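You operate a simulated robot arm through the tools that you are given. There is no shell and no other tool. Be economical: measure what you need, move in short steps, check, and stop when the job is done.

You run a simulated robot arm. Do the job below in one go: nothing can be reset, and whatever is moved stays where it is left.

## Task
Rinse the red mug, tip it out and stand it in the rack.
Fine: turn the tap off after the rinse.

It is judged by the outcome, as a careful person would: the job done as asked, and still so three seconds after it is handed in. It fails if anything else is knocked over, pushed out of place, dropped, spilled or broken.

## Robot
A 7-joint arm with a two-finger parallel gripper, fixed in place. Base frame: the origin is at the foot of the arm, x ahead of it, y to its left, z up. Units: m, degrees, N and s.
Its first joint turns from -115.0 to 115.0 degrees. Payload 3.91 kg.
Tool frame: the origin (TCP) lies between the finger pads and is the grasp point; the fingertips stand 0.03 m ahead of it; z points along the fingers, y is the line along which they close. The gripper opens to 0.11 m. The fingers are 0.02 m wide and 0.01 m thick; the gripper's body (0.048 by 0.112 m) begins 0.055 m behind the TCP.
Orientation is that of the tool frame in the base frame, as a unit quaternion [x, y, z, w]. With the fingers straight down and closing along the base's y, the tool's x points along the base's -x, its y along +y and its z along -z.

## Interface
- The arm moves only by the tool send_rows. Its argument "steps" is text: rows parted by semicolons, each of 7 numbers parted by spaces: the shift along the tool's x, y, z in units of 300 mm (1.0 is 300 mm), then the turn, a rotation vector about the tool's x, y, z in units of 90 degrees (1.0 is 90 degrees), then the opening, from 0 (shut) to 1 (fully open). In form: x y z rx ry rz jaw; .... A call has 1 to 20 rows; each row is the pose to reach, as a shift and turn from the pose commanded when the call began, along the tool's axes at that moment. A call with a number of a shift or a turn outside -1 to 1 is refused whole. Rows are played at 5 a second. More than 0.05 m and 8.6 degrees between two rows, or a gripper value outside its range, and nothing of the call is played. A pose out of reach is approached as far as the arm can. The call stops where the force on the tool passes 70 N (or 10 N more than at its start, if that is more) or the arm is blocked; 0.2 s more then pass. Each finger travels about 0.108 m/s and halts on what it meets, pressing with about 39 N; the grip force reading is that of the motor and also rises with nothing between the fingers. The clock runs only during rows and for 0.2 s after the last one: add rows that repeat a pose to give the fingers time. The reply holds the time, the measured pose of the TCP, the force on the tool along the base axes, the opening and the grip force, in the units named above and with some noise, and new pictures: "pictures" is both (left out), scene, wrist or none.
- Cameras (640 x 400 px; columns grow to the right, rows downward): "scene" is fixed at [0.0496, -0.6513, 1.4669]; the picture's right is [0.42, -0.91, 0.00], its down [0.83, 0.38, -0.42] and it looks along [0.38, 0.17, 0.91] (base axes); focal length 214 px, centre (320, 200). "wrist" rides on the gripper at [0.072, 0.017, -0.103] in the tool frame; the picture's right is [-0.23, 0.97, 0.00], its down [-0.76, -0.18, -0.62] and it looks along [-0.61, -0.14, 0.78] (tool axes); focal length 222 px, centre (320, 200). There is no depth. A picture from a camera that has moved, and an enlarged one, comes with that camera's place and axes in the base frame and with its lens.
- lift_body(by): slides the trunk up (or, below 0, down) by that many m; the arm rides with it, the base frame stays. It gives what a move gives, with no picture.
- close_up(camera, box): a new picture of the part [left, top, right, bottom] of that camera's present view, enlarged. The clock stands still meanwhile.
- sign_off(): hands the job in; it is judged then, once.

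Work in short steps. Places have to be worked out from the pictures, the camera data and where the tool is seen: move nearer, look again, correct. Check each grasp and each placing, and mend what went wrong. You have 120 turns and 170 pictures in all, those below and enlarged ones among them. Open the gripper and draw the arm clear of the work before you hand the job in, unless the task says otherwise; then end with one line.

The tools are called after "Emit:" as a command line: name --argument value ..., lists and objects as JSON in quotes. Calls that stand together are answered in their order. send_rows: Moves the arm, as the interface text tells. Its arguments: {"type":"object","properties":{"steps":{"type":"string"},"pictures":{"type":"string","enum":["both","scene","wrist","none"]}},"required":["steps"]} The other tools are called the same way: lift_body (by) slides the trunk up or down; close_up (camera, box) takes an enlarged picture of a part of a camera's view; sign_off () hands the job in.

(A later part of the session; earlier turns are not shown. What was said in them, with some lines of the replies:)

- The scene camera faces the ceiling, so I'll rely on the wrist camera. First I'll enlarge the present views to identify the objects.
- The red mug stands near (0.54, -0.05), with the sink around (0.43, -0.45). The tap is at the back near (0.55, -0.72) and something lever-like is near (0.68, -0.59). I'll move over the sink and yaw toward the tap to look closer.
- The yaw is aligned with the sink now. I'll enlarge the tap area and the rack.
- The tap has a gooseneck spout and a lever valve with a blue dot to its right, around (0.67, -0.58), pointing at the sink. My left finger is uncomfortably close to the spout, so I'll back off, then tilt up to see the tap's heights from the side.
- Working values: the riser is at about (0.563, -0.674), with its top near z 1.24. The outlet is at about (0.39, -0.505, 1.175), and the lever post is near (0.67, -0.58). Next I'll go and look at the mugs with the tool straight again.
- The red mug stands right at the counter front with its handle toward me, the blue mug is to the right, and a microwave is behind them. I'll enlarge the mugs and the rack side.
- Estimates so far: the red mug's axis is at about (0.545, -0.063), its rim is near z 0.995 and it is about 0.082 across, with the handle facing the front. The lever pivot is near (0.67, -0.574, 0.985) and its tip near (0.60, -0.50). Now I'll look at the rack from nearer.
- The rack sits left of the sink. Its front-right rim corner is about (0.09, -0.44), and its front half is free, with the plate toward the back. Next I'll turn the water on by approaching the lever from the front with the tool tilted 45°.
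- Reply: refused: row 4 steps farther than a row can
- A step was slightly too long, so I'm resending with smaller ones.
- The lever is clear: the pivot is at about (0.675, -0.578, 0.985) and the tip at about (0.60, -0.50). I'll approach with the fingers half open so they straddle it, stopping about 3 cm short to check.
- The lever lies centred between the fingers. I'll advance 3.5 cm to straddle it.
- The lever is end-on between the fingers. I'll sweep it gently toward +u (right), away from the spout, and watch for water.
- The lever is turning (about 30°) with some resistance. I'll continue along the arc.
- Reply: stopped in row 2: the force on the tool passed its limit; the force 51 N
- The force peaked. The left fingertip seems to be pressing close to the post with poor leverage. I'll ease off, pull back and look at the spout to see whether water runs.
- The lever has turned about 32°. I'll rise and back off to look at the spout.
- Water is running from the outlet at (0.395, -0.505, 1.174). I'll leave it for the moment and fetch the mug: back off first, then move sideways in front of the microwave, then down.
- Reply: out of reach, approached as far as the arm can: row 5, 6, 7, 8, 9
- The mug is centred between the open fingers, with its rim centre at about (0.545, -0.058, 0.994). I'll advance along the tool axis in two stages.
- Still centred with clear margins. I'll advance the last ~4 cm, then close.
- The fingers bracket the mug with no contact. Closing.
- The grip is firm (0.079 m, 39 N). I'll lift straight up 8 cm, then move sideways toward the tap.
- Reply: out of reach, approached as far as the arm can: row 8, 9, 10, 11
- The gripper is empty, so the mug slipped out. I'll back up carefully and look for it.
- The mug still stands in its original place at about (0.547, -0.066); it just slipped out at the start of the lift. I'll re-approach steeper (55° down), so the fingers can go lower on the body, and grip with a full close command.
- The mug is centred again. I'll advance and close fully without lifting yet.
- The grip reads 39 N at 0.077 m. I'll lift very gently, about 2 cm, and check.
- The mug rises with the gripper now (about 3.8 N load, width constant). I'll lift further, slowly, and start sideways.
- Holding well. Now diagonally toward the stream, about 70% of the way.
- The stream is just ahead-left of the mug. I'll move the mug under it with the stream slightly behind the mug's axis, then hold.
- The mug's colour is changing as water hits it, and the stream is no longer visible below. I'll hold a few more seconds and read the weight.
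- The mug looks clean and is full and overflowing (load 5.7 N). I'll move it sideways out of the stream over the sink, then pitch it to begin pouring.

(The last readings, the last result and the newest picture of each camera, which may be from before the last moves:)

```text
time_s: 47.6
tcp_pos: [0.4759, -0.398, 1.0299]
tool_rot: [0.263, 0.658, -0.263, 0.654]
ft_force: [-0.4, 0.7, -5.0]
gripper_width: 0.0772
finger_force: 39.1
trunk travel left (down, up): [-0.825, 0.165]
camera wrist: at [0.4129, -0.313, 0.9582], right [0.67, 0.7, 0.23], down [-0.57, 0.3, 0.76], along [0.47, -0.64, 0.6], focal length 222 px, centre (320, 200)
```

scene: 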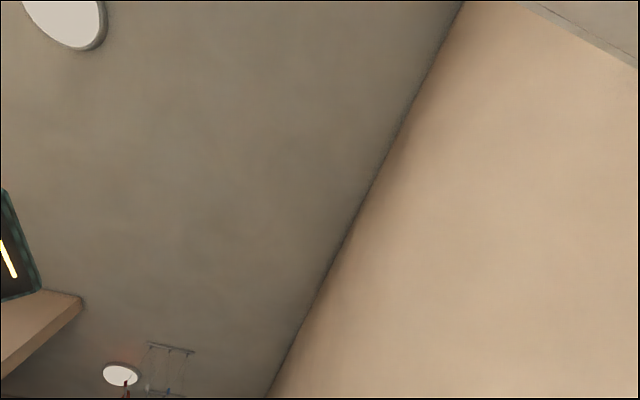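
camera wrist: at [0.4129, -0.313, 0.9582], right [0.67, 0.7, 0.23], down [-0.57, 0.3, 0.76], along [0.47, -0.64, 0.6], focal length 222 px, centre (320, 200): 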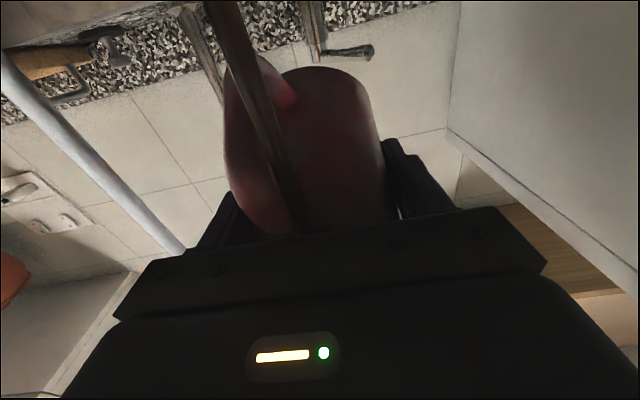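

Dirty water is pouring out. The tool is horizontal; now I'll roll it to turn the mug mouth downward.

Emit:
send_rows --steps "0 0 0 0 0 .09 0; 0 0 0 0 0 .18 0; 0 0 0 0 0 .27 0; 0 0 0 0 0 .36 0; 0 0 0 0 0 .45 0; 0 0 0 0 0 .54 0; 0 0 0 0 0 .63 0; 0 0 0 0 0 .72 0; 0 0 0 0 0 .81 0; 0 0 0 0 0 .9 0; 0 0 0 0 0 .98 0" --pictures "wrist"

```text
time_s: 50.0
tcp_pos: [0.4766, -0.3971, 1.0293]
tool_rot: [0.648, 0.289, 0.266, 0.653]
ft_force: [1.0, -0.6, -3.9]
gripper_width: 0.0774
finger_force: 39.0
trunk travel left (down, up): [-0.825, 0.165]
camera wrist: at [0.4515, -0.2724, 1.0457], right [-0.13, -0.15, 0.98], down [-0.98, -0.12, -0.15], along [0.14, -0.98, -0.13], focal length 222 px, centre (320, 200)
```

wrist: 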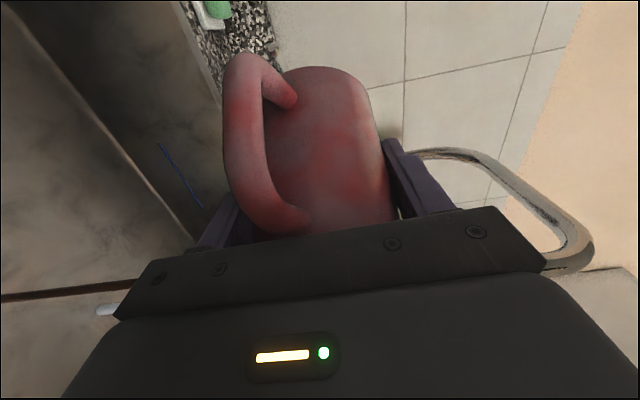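

Load is back down to about 3.9 N. I'll roll further so the mouth points well down and it empties completely, then hold a moment.

Emit:
send_rows --steps "0 0 0 0 0 .09 0; 0 0 0 0 0 .18 0; 0 0 0 0 0 .27 0; 0 0 0 0 0 .36 0; 0 0 0 0 0 .45 0; 0 0 0 0 0 .54 0; 0 0 0 0 0 .63 0; 0 0 0 0 0 .72 0; 0 0 0 0 0 .8 0; 0 0 0 0 0 .8 0; 0 0 0 0 0 .8 0; 0 0 0 0 0 .8 0; 0 0 0 0 0 .8 0; 0 0 0 0 0 .8 0" --pictures "wrist"

```text
time_s: 53.0
tcp_pos: [0.4768, -0.3969, 1.0291]
tool_rot: [0.694, -0.146, 0.599, 0.372]
ft_force: [-0.6, -0.3, -3.3]
gripper_width: 0.0771
finger_force: 38.9
trunk travel left (down, up): [-0.825, 0.165]
camera wrist: at [0.4075, -0.3189, 1.1044], right [-0.69, -0.72, 0.12], down [-0.52, 0.37, -0.77], along [0.51, -0.59, -0.62], focal length 222 px, centre (320, 200)
```

wrist: 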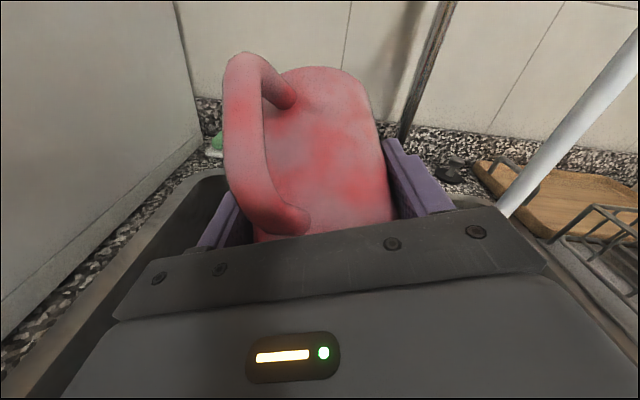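

The mug is emptied (3.3 N). Now I'll roll back the same way and pitch it upright.

Emit:
send_rows --steps "0 0 0 0 0 -.09 0; 0 0 0 0 0 -.18 0; 0 0 0 0 0 -.27 0; 0 0 0 0 0 -.36 0; 0 0 0 0 0 -.45 0; 0 0 0 0 0 -.54 0; 0 0 0 0 0 -.63 0; 0 0 0 0 0 -.72 0; 0 0 0 0 0 -.81 0; 0 0 0 0 0 -.9 0; 0 0 0 0 0 -.98 0" --pictures "none"

Emit:
send_rows --steps "0 0 0 0 0 -.09 0; 0 0 0 0 0 -.18 0; 0 0 0 0 0 -.27 0; 0 0 0 0 0 -.36 0; 0 0 0 0 0 -.45 0; 0 0 0 0 0 -.54 0; 0 0 0 0 0 -.63 0; 0 0 0 0 0 -.72 0; 0 0 0 0 0 -.8 0" --pictures "none"

Emit:
send_rows --steps "0 0 0 0 .09 0 0; 0 0 0 0 .18 0 0; 0 0 0 0 .27 0 0; 0 0 0 0 .36 0 0; 0 0 0 0 .45 0 0; 0 0 0 0 .54 0 0; 0 0 0 0 .6 0 0; 0 0 0 0 .6 0 0" --pictures "wrist"

```text
time_s: 55.4
tcp_pos: [0.478, -0.396, 1.0302]
tool_rot: [0.599, 0.378, 0.171, 0.684]
ft_force: [0.2, 0.7, -2.2]
gripper_width: 0.0772
finger_force: 39.0
trunk travel left (down, up): [-0.825, 0.165]
```

```text
time_s: 57.4
tcp_pos: [0.4778, -0.3962, 1.0295]
tool_rot: [0.263, 0.659, -0.265, 0.653]
ft_force: [0.1, -0.2, -2.8]
gripper_width: 0.0771
finger_force: 39.2
trunk travel left (down, up): [-0.825, 0.165]
```

```text
time_s: 59.2
tcp_pos: [0.4763, -0.3966, 1.0299]
tool_rot: [0.355, 0.883, -0.115, 0.283]
ft_force: [0.7, 0.2, -1.7]
gripper_width: 0.0773
finger_force: 39.4
trunk travel left (down, up): [-0.825, 0.165]
camera wrist: at [0.4015, -0.3023, 1.0721], right [0.81, 0.58, 0.13], down [0.06, -0.3, 0.95], along [0.59, -0.76, -0.28], focal length 222 px, centre (320, 200)
```

wrist: 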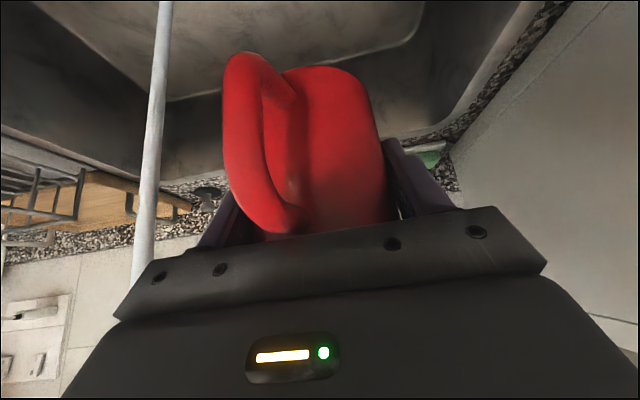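

The mug is upright and bright red: clean and empty. I'll pull back radially and raise it before swinging in front of the stream to the rack.

Emit:
send_rows --steps ".02 0 -.05 0 0 0 0; .06 -.01 -.14 0 0 0 0; .1 -.015 -.23 0 0 0 0; .145 -.02 -.33 0 0 0 0; .175 -.026 -.4 0 0 0 0; .187 -.026 -.423 0 0 0 0; .187 -.026 -.423 0 0 0 0" --pictures "none"

```text
time_s: 60.8
tcp_pos: [0.3853, -0.32, 1.1005]
tool_rot: [0.354, 0.884, -0.115, 0.285]
ft_force: [-0.1, 0.4, -3.5]
gripper_width: 0.0773
finger_force: 39.0
trunk travel left (down, up): [-0.825, 0.165]
```

Now I'll swing about the base in front of the stream, turning the tool with it, keeping the mug upright.

Emit:
send_rows --steps "-.003 -.139 .002 .031 0 .043 0; .004 -.279 -.002 .062 0 .086 0; .02 -.415 -.014 .093 0 .129 0; .044 -.551 -.032 .124 0 .172 0; .078 -.684 -.056 .155 0 .215 0; .121 -.813 -.086 .187 0 .258 0; .173 -.938 -.123 .218 0 .301 0; .173 -.938 -.123 .218 0 .301 0" --pictures "wrist"

```text
time_s: 62.6
tcp_pos: [0.1446, -0.479, 1.0981]
tool_rot: [0.594, 0.744, -0.193, 0.239]
ft_force: [-0.1, 0.1, -2.9]
gripper_width: 0.0771
finger_force: 38.9
trunk travel left (down, up): [-0.825, 0.165]
camera wrist: at [0.1335, -0.3579, 1.1405], right [0.99, 0.03, 0.13], down [-0.11, -0.29, 0.95], along [0.07, -0.96, -0.28], focal length 222 px, centre (320, 200)
```

wrist: 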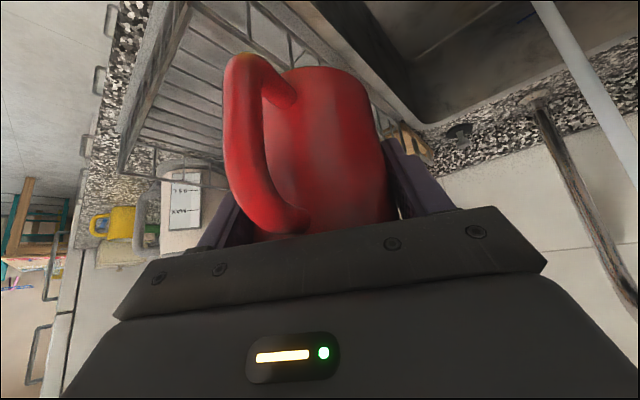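

The mug is at the rack's edge. I'll enlarge to locate the rack rim and floor.

Emit:
close_up --camera "wrist" --box '[80, 0, 440, 225]'

```text
1.78 times, centred on (260, 112) of wrist
camera zoom: at [0.1335, -0.3579, 1.1405], right [0.99, 0.03, 0.13], down [-0.11, -0.29, 0.95], along [0.07, -0.96, -0.28], focal length 395 px, centre (427, 356)
```

zoom: 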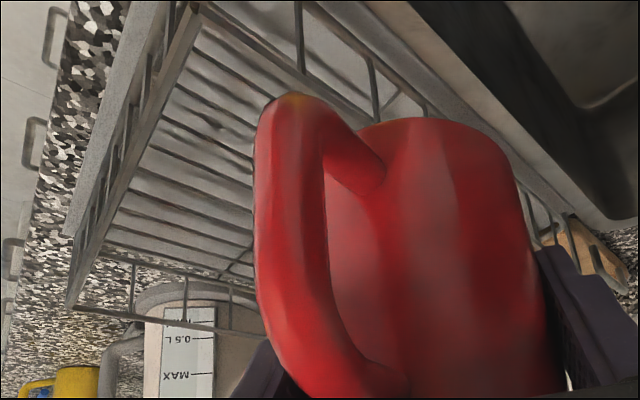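

Rack estimate: the front-right rim corner is at about (0.08, -0.45, 0.96) and the front-left one at about (-0.14, -0.68). The plate is around (0.14, -0.72). I'll take the mug over the free front area near (0.06, -0.58), still above the rim.

Emit:
send_rows --steps "-.02 -.05 .03 0 0 0 0; -.05 -.13 .09 0 0 0 0; -.085 -.21 .16 0 0 0 0; -.12 -.29 .22 0 0 0 0; -.143 -.343 .26 0 0 0 0; -.143 -.343 .26 0 0 0 0" --pictures "wrist"

Emit:
close_up --camera "wrist" --box '[100, 0, 500, 240]'

```text
time_s: 64.0
tcp_pos: [0.0622, -0.5819, 1.063]
tool_rot: [0.593, 0.744, -0.193, 0.239]
ft_force: [0.0, -0.7, -4.1]
gripper_width: 0.0773
finger_force: 39.2
trunk travel left (down, up): [-0.825, 0.165]
camera wrist: at [0.052, -0.4603, 1.1046], right [0.99, 0.04, 0.13], down [-0.11, -0.29, 0.95], along [0.07, -0.96, -0.28], focal length 222 px, centre (320, 200)
```

wrist: 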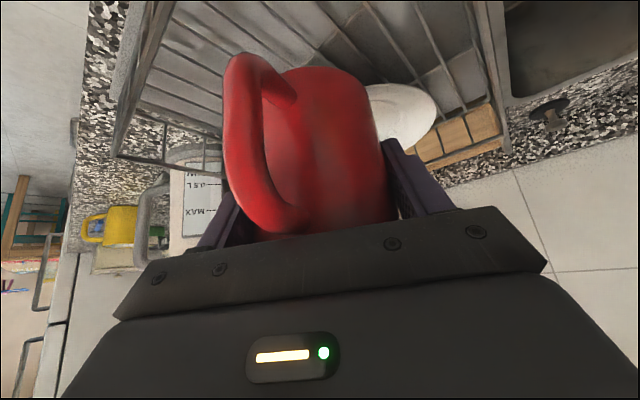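

```text
1.60 times, centred on (300, 120) of wrist
camera zoom: at [0.052, -0.4603, 1.1046], right [0.99, 0.04, 0.13], down [-0.11, -0.29, 0.95], along [0.07, -0.96, -0.28], focal length 355 px, centre (352, 328)
```

zoom: 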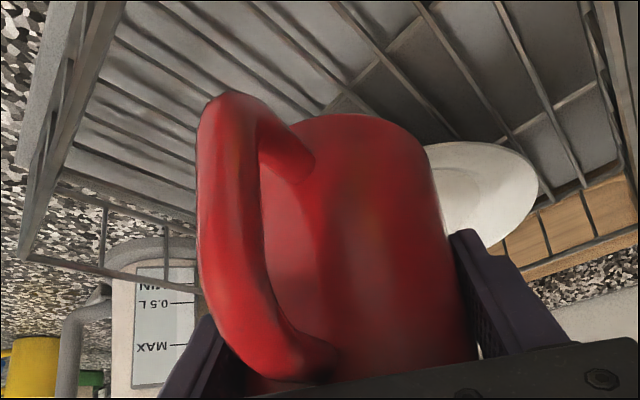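

There is clearance all around (plate behind-right, walls off). I'll lower to about 2 cm above the expected floor contact.

Emit:
send_rows --steps ".03 0 .04 0 0 0 0; .07 0 .097 0 0 0 0; .11 0 .153 0 0 0 0; .14 0 .195 0 0 0 0; .152 0 .21 0 0 0 0; .152 0 .21 0 0 0 0" --pictures "wrist"

```text
time_s: 65.4
tcp_pos: [0.0621, -0.5801, 0.9854]
tool_rot: [0.594, 0.743, -0.194, 0.239]
ft_force: [-0.3, -0.3, -3.0]
gripper_width: 0.0776
finger_force: 39.0
trunk travel left (down, up): [-0.825, 0.165]
camera wrist: at [0.0512, -0.4595, 1.0276], right [0.99, 0.04, 0.13], down [-0.11, -0.29, 0.95], along [0.07, -0.96, -0.28], focal length 222 px, centre (320, 200)
```

wrist: 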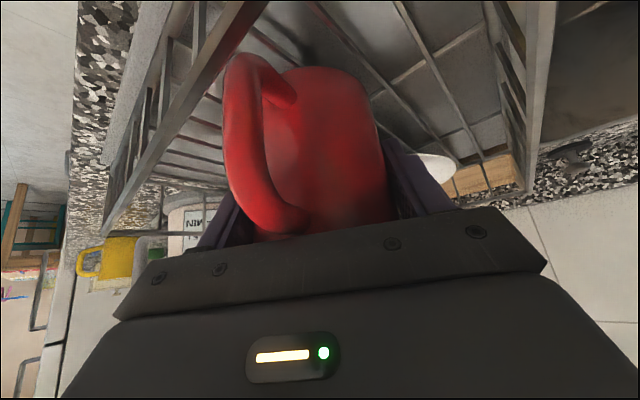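

The handle overhangs the front rim line here, so I'll raise 3 cm and shift the mug about 3 cm deeper and to the right (to about (0.095, -0.584)). Then I'll lower again.

Emit:
send_rows --steps "-.03 0 -.04 0 0 0 0; -.0585 0 -.081 0 0 0 0; -.0735 .05 -.07 0 0 0 0; -.0885 .103 -.06 0 0 0 0; -.06 .103 -.02 0 0 0 0; -.03 .103 .021 0 0 0 0; -.03 .103 .021 0 0 0 0" --pictures "wrist"

Emit:
close_up --camera "wrist" --box '[140, 0, 500, 225]'

```text
time_s: 67.0
tcp_pos: [0.094, -0.5847, 0.9858]
tool_rot: [0.594, 0.744, -0.194, 0.238]
ft_force: [-0.4, 0.7, -1.9]
gripper_width: 0.0771
finger_force: 38.7
trunk travel left (down, up): [-0.825, 0.165]
camera wrist: at [0.0833, -0.4638, 1.0271], right [0.99, 0.04, 0.13], down [-0.11, -0.29, 0.95], along [0.07, -0.96, -0.28], focal length 222 px, centre (320, 200)
```

wrist: 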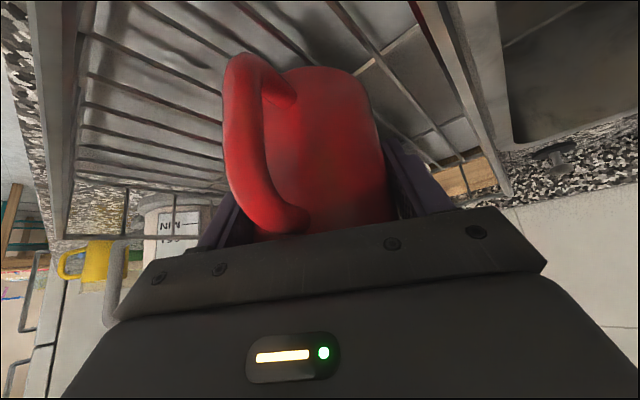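

```text
1.78 times, centred on (320, 112) of wrist
camera zoom: at [0.0833, -0.4638, 1.0271], right [0.99, 0.04, 0.13], down [-0.11, -0.29, 0.95], along [0.07, -0.96, -0.28], focal length 395 px, centre (320, 356)
```

zoom: 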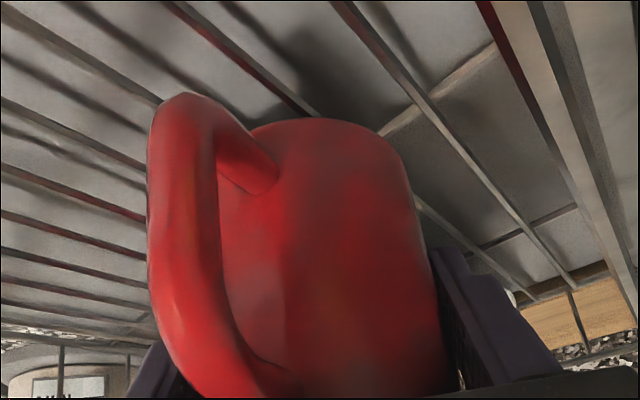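

The handle is inside the rim now. I'll lower in small steps and watch the load.

Emit:
send_rows --steps ".008 0 .011 0 0 0 0; .016 0 .022 0 0 0 0; .024 0 .033 0 0 0 0; .024 0 .033 0 0 0 0" --pictures "none"

Emit:
send_rows --steps ".006 0 .008 0 0 0 0; .012 0 .016 0 0 0 0; .012 0 .016 0 0 0 0" --pictures "none"

```text
time_s: 68.0
tcp_pos: [0.0952, -0.5845, 0.9797]
tool_rot: [0.592, 0.742, -0.198, 0.243]
ft_force: [1.8, -2.3, 46.8]
gripper_width: 0.0773
finger_force: 38.7
trunk travel left (down, up): [-0.825, 0.165]
```

```text
time_s: 68.5
tcp_pos: [0.0933, -0.5892, 0.9799]
tool_rot: [0.59, 0.741, -0.201, 0.248]
ft_force: [0.0, 4.1, 28.9]
gripper_width: 0.0773
finger_force: 38.9
trunk travel left (down, up): [-0.825, 0.165]
stopped in row 2: the force on the tool passed its limit (the readings are from after the stop); the commanded pose is now the measured one
```

There is contact: the mug bottom is on the rack floor at about z 0.924. I'll ease the pressure off a few millimetres.

Emit:
send_rows --steps "-.004 0 -.006 0 0 0 0; -.004 0 -.006 0 0 0 0" --pictures "wrist"

```text
time_s: 69.1
tcp_pos: [0.0934, -0.5899, 0.9802]
tool_rot: [0.59, 0.742, -0.2, 0.247]
ft_force: [0.5, -7.9, 25.9]
gripper_width: 0.0772
finger_force: 39.2
trunk travel left (down, up): [-0.825, 0.165]
camera wrist: at [0.0836, -0.4676, 1.0185], right [0.99, 0.04, 0.13], down [-0.12, -0.26, 0.96], along [0.07, -0.96, -0.26], focal length 222 px, centre (320, 200)
```

wrist: 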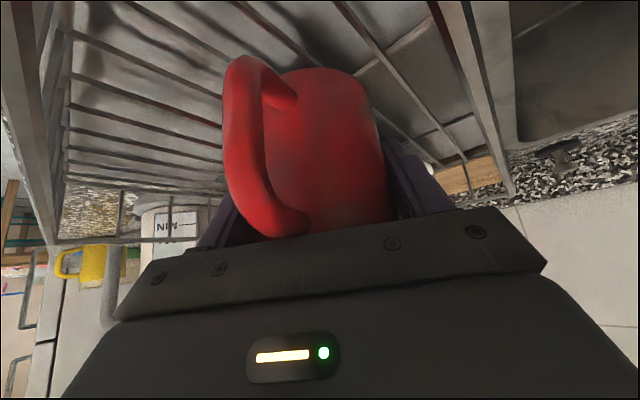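

Emit:
send_rows --steps "-.006 0 -.008 0 0 0 0; -.012 0 -.016 0 0 0 0; -.012 0 -.016 0 0 0 0" --pictures "none"

```text
time_s: 69.9
tcp_pos: [0.0952, -0.5876, 0.9812]
tool_rot: [0.592, 0.743, -0.197, 0.244]
ft_force: [1.3, -0.8, -1.0]
gripper_width: 0.0773
finger_force: 38.8
trunk travel left (down, up): [-0.825, 0.165]
```

The load is near zero and the mug is resting on the floor wires. I'll open gently and check that it stands.

Emit:
send_rows --steps "0 0 0 0 0 0 .72; 0 0 0 0 0 0 .76; 0 0 0 0 0 0 .82; 0 0 0 0 0 0 .88; 0 0 0 0 0 0 .92; 0 0 0 0 0 0 .92" --pictures "wrist"

Emit:
close_up --camera "wrist" --box '[140, 0, 500, 225]'

```text
time_s: 71.3
tcp_pos: [0.0946, -0.5892, 0.9839]
tool_rot: [0.592, 0.742, -0.199, 0.245]
ft_force: [0.0, -0.3, -1.0]
gripper_width: 0.1009
finger_force: 0.1
trunk travel left (down, up): [-0.825, 0.165]
camera wrist: at [0.0845, -0.4677, 1.023], right [0.99, 0.04, 0.13], down [-0.12, -0.27, 0.96], along [0.07, -0.96, -0.26], focal length 222 px, centre (320, 200)
```

wrist: 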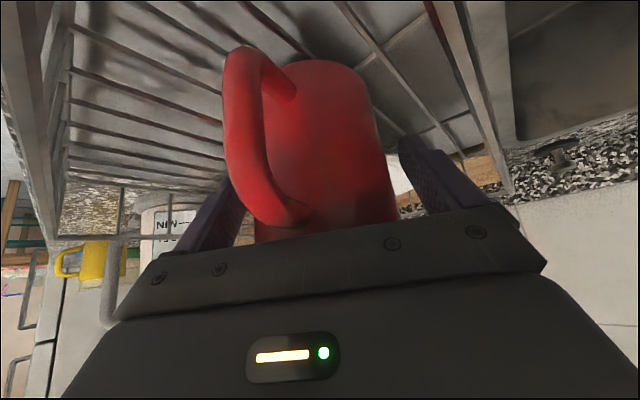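

```text
1.78 times, centred on (320, 112) of wrist
camera zoom: at [0.0845, -0.4677, 1.023], right [0.99, 0.04, 0.13], down [-0.12, -0.27, 0.96], along [0.07, -0.96, -0.26], focal length 395 px, centre (320, 356)
```

zoom: 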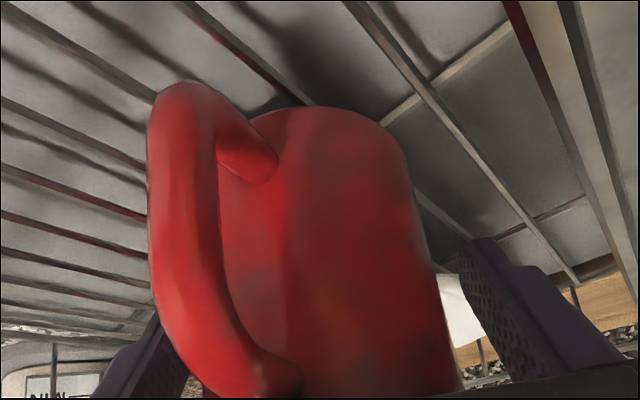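

Released, and the mug stands. I'll withdraw along the tool axis and look back.

Emit:
send_rows --steps "0 0 -.05 0 0 0 .92; 0 0 -.12 0 0 0 .92; 0 0 -.22 0 0 0 .95; 0 0 -.34 0 0 0 1; 0 0 -.46 0 0 0 1; 0 0 -.46 0 0 0 1" --pictures "wrist"

Emit:
close_up --camera "wrist" --box '[120, 0, 480, 225]'

```text
time_s: 72.7
tcp_pos: [0.078, -0.5078, 1.094]
tool_rot: [0.591, 0.743, -0.198, 0.245]
ft_force: [0.6, 0.6, -0.2]
gripper_width: 0.11
finger_force: 0.0
trunk travel left (down, up): [-0.825, 0.165]
camera wrist: at [0.0668, -0.3873, 1.1338], right [0.99, 0.04, 0.13], down [-0.12, -0.27, 0.96], along [0.07, -0.96, -0.26], focal length 222 px, centre (320, 200)
```

wrist: 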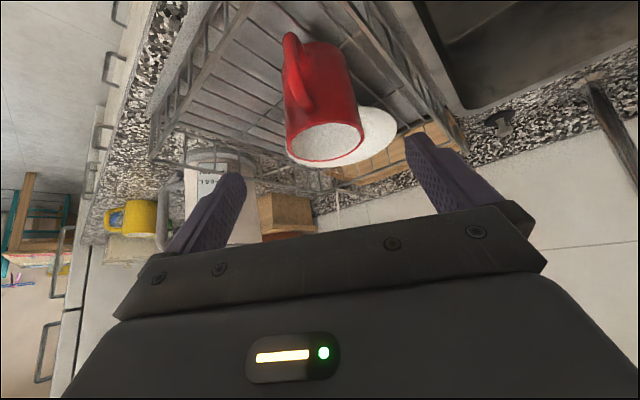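

```text
1.78 times, centred on (300, 112) of wrist
camera zoom: at [0.0668, -0.3873, 1.1338], right [0.99, 0.04, 0.13], down [-0.12, -0.27, 0.96], along [0.07, -0.96, -0.26], focal length 395 px, centre (356, 356)
```

zoom: 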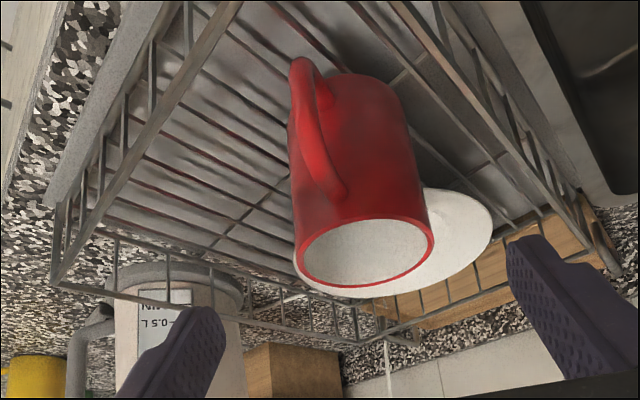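

The mug stands upright in the rack, clean white inside and empty, with the plate undisturbed. Next is turning the tap off: I'll rise, pull back, then swing back toward the lever.

Emit:
send_rows --steps "-.035 .004 -.105 0 0 0 1; -.07 .008 -.21 0 0 0 1; -.105 .012 -.315 0 0 0 1; -.145 .017 -.417 0 0 0 1; -.145 .017 -.417 0 0 0 1" --pictures "none"

Emit:
send_rows --steps "-.003 .126 .002 -.03 0 -.04 1; .001 .25 -.002 -.06 0 -.08 1; .014 .373 -.013 -.09 0 -.12 1; .035 .495 -.029 -.12 0 -.16 1; .063 .615 -.05 -.15 0 -.2 1; .098 .731 -.077 -.179 0 -.241 1; .14 .844 -.11 -.209 0 -.281 1; .19 .952 -.147 -.239 0 -.321 1; .19 .952 -.147 -.239 0 -.321 1" --pictures "wrist"

```text
time_s: 73.9
tcp_pos: [0.0755, -0.4709, 1.2155]
tool_rot: [0.59, 0.74, -0.201, 0.251]
ft_force: [-0.4, 0.3, -0.1]
gripper_width: 0.11
finger_force: 0.0
out of reach, approached as far as the arm can: row 4, 5
trunk travel left (down, up): [-0.825, 0.165]
```

```text
time_s: 75.9
tcp_pos: [0.3361, -0.3369, 1.2144]
tool_rot: [0.335, 0.889, -0.112, 0.292]
ft_force: [0.1, -0.3, 0.3]
gripper_width: 0.1096
finger_force: 0.0
trunk travel left (down, up): [-0.825, 0.165]
camera wrist: at [0.2561, -0.245, 1.2545], right [0.78, 0.61, 0.13], down [0.07, -0.29, 0.96], along [0.62, -0.74, -0.27], focal length 222 px, centre (320, 200)
```

wrist: 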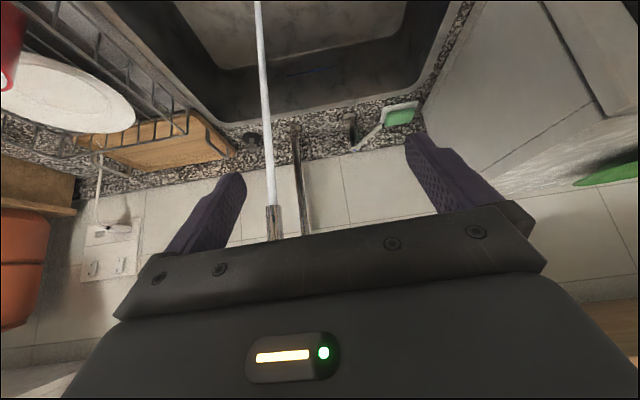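

Water is still running, as expected. I'll approach the lever's right-hand side with the fingers closed, to push it back leftward to its original position.

Emit:
send_rows --steps "-.03 .13 .06 0 0 0 .8; -.08 .24 .16 0 -.02 0 .5; -.13 .32 .28 0 -.04 0 .2; -.18 .38 .41 0 -.06 0 0; -.24 .42 .55 0 -.08 0 0; -.292 .433 .686 0 -.1 0 0; -.292 .433 .686 0 -.1 0 0; -.292 .433 .686 0 -.1 0 0" --pictures "wrist"

Emit:
close_up --camera "wrist" --box '[180, 0, 460, 175]'

```text
time_s: 77.7
tcp_pos: [0.5706, -0.3659, 1.0991]
tool_rot: [0.323, 0.864, -0.138, 0.36]
ft_force: [-0.4, 0.2, 0.4]
gripper_width: 0.0003
finger_force: 37.7
trunk travel left (down, up): [-0.825, 0.165]
camera wrist: at [0.4866, -0.2703, 1.1192], right [0.76, 0.63, 0.16], down [-0.05, -0.19, 0.98], along [0.65, -0.75, -0.11], focal length 222 px, centre (320, 200)
```

wrist: 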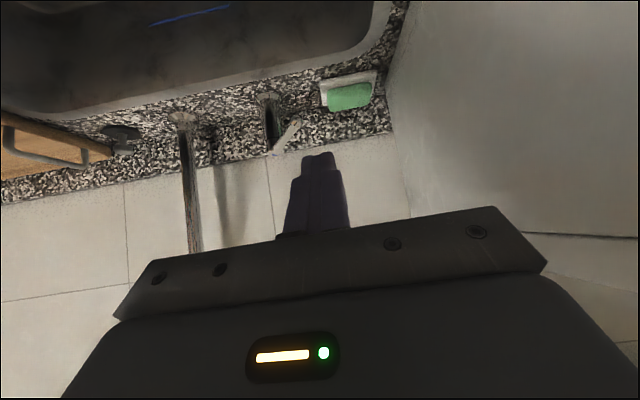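

```text
2.29 times, centred on (320, 88) of wrist
camera zoom: at [0.4866, -0.2703, 1.1192], right [0.76, 0.63, 0.16], down [-0.05, -0.19, 0.98], along [0.65, -0.75, -0.11], focal length 508 px, centre (320, 457)
```

zoom: 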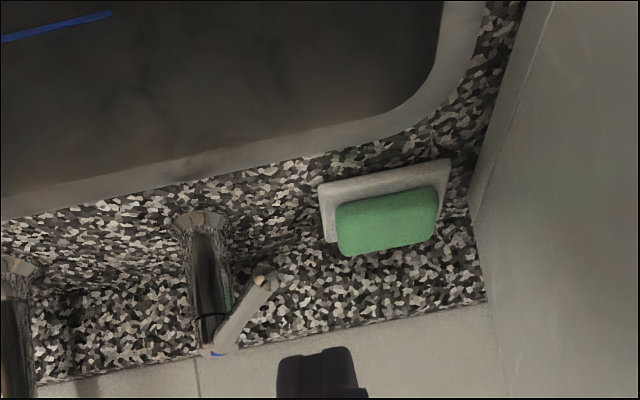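

The lever tip is at about (0.654, -0.487). I'll lower the closed fingers to its right side.

Emit:
send_rows --steps "-.02 .03 .12 0 0 0 0; -.045 .03 .26 0 0 0 0; -.07 .02 .4 0 0 0 0; -.09 .01 .53 0 0 0 0; -.113 0 .655 0 0 0 0; -.113 0 .655 0 0 0 0" --pictures "wrist"

```text
time_s: 79.1
tcp_pos: [0.6905, -0.4754, 0.9876]
tool_rot: [0.323, 0.863, -0.138, 0.363]
ft_force: [0.3, 0.7, 0.4]
gripper_width: 0.0
finger_force: 37.2
trunk travel left (down, up): [-0.825, 0.165]
camera wrist: at [0.6075, -0.3809, 1.0087], right [0.76, 0.63, 0.16], down [-0.05, -0.19, 0.98], along [0.65, -0.75, -0.11], focal length 222 px, centre (320, 200)
```

wrist: 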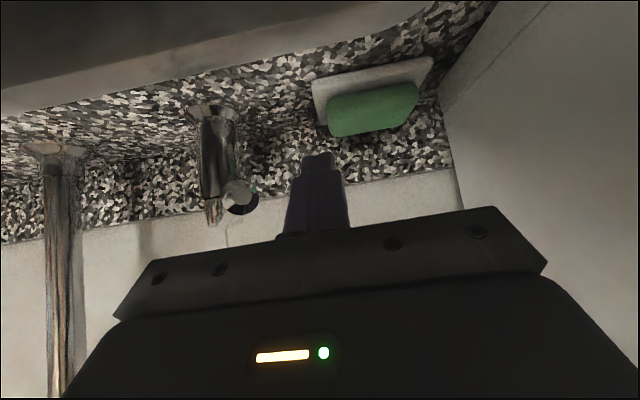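

The finger is beside the lever. I'll push left in small steps.

Emit:
send_rows --steps "0 -.04 0 0 0 0 0; 0 -.08 0 0 0 0 0; 0 -.11 0 0 0 0 0; 0 -.14 0 0 0 0 0; 0 -.17 0 0 0 0 0; 0 -.2 0 0 0 0 0; 0 -.2 0 0 0 0 0" --pictures "wrist"

```text
time_s: 80.7
tcp_pos: [0.6521, -0.5209, 0.9871]
tool_rot: [0.323, 0.864, -0.138, 0.362]
ft_force: [0.8, 2.0, -0.9]
gripper_width: 0.0
finger_force: 37.3
trunk travel left (down, up): [-0.825, 0.165]
camera wrist: at [0.5687, -0.4262, 1.0077], right [0.76, 0.63, 0.16], down [-0.05, -0.19, 0.98], along [0.65, -0.75, -0.11], focal length 222 px, centre (320, 200)
```

wrist: 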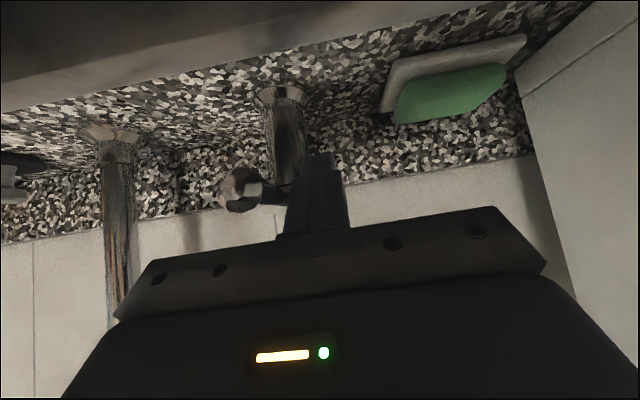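

By triangulation the lever is back at about 136°, its original angle. I'll withdraw and check that the water has stopped.

Emit:
send_rows --steps "0 .02 -.03 0 0 0 0; -.02 .04 -.16 0 0 0 0; -.04 .04 -.3 0 0 0 0; -.06 .04 -.45 0 0 0 0; -.07 .04 -.6 0 0 0 0.2; -.07 .04 -.75 0 0 0 .5; -.07 .0 -.88 0 0 0 .5; -.07 .0 -.88 0 0 0 .5" --pictures "wrist"

Emit:
close_up --camera "wrist" --box '[60, 0, 400, 210]'

```text
time_s: 82.5
tcp_pos: [0.5231, -0.4047, 1.1838]
tool_rot: [0.323, 0.864, -0.139, 0.361]
ft_force: [-0.9, -1.0, -0.2]
gripper_width: 0.0551
finger_force: 0.1
trunk travel left (down, up): [-0.825, 0.165]
camera wrist: at [0.4397, -0.3086, 1.2058], right [0.76, 0.63, 0.16], down [-0.05, -0.19, 0.98], along [0.65, -0.75, -0.11], focal length 222 px, centre (320, 200)
```

wrist: 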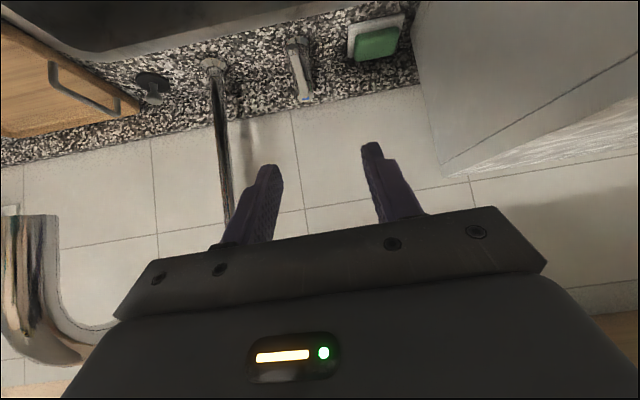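

```text
1.88 times, centred on (230, 105) of wrist
camera zoom: at [0.4397, -0.3086, 1.2058], right [0.76, 0.63, 0.16], down [-0.05, -0.19, 0.98], along [0.65, -0.75, -0.11], focal length 418 px, centre (489, 379)
```

zoom: 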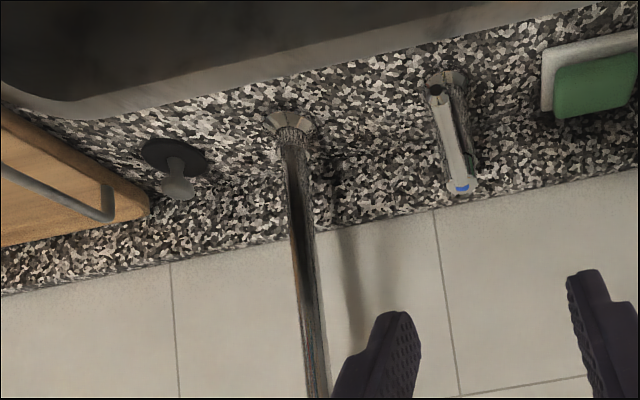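

The lever is back in place and no stream leaves the outlet. I'll draw the arm back and up, straighten it, and take a final overview.

Emit:
send_rows --steps ".01 0 -.15 0 0 0 1; .02 .01 -.3 0 0 0 1; .03 .02 -.45 0 0 0 1; .045 .03 -.6 0 .05 0 1; .063 .04 -.756 0 .12 0 1; .063 .04 -.756 0 .2 0 1; .063 .04 -.756 0 .28 0 1; .063 .04 -.756 0 .36 0 1; .063 .04 -.756 0 .45 0 1; .063 .04 -.756 0 .45 0 1" --pictures "wrist"

Emit:
close_up --camera "wrist" --box '[0, 0, 420, 230]'

```text
time_s: 84.7
tcp_pos: [0.3976, -0.281, 1.332]
tool_rot: [0.351, 0.935, -0.018, 0.04]
ft_force: [0.5, 0.8, -0.5]
gripper_width: 0.11
finger_force: 0.0
trunk travel left (down, up): [-0.825, 0.165]
camera wrist: at [0.3468, -0.2142, 1.429], right [0.81, 0.58, 0.02], down [0.42, -0.59, 0.69], along [0.41, -0.55, -0.73], focal length 222 px, centre (320, 200)
```

wrist: 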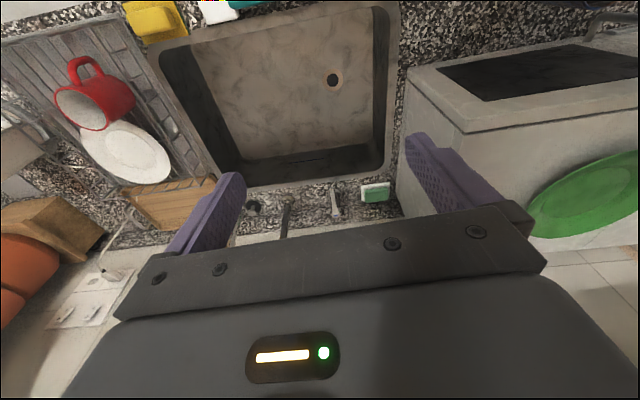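

```text
1.52 times, centred on (210, 115) of wrist
camera zoom: at [0.3468, -0.2142, 1.429], right [0.81, 0.58, 0.02], down [0.42, -0.59, 0.69], along [0.41, -0.55, -0.73], focal length 338 px, centre (488, 330)
```

zoom: 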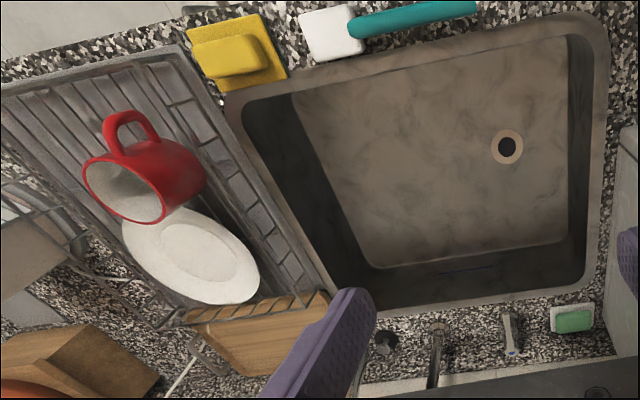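

The final view shows the mug standing in the rack, the sink drained, no water running and nothing else disturbed. The gripper is open and clear, so I'm handing in.

Emit:
sign_off

```text
The job is handed in.
```

The red mug is rinsed, tipped out into the sink and standing upright in the rack. The tap is off, and nothing else looked moved in the final view; my first grip slipped as I lifted, but the mug stayed standing and the second grip held.
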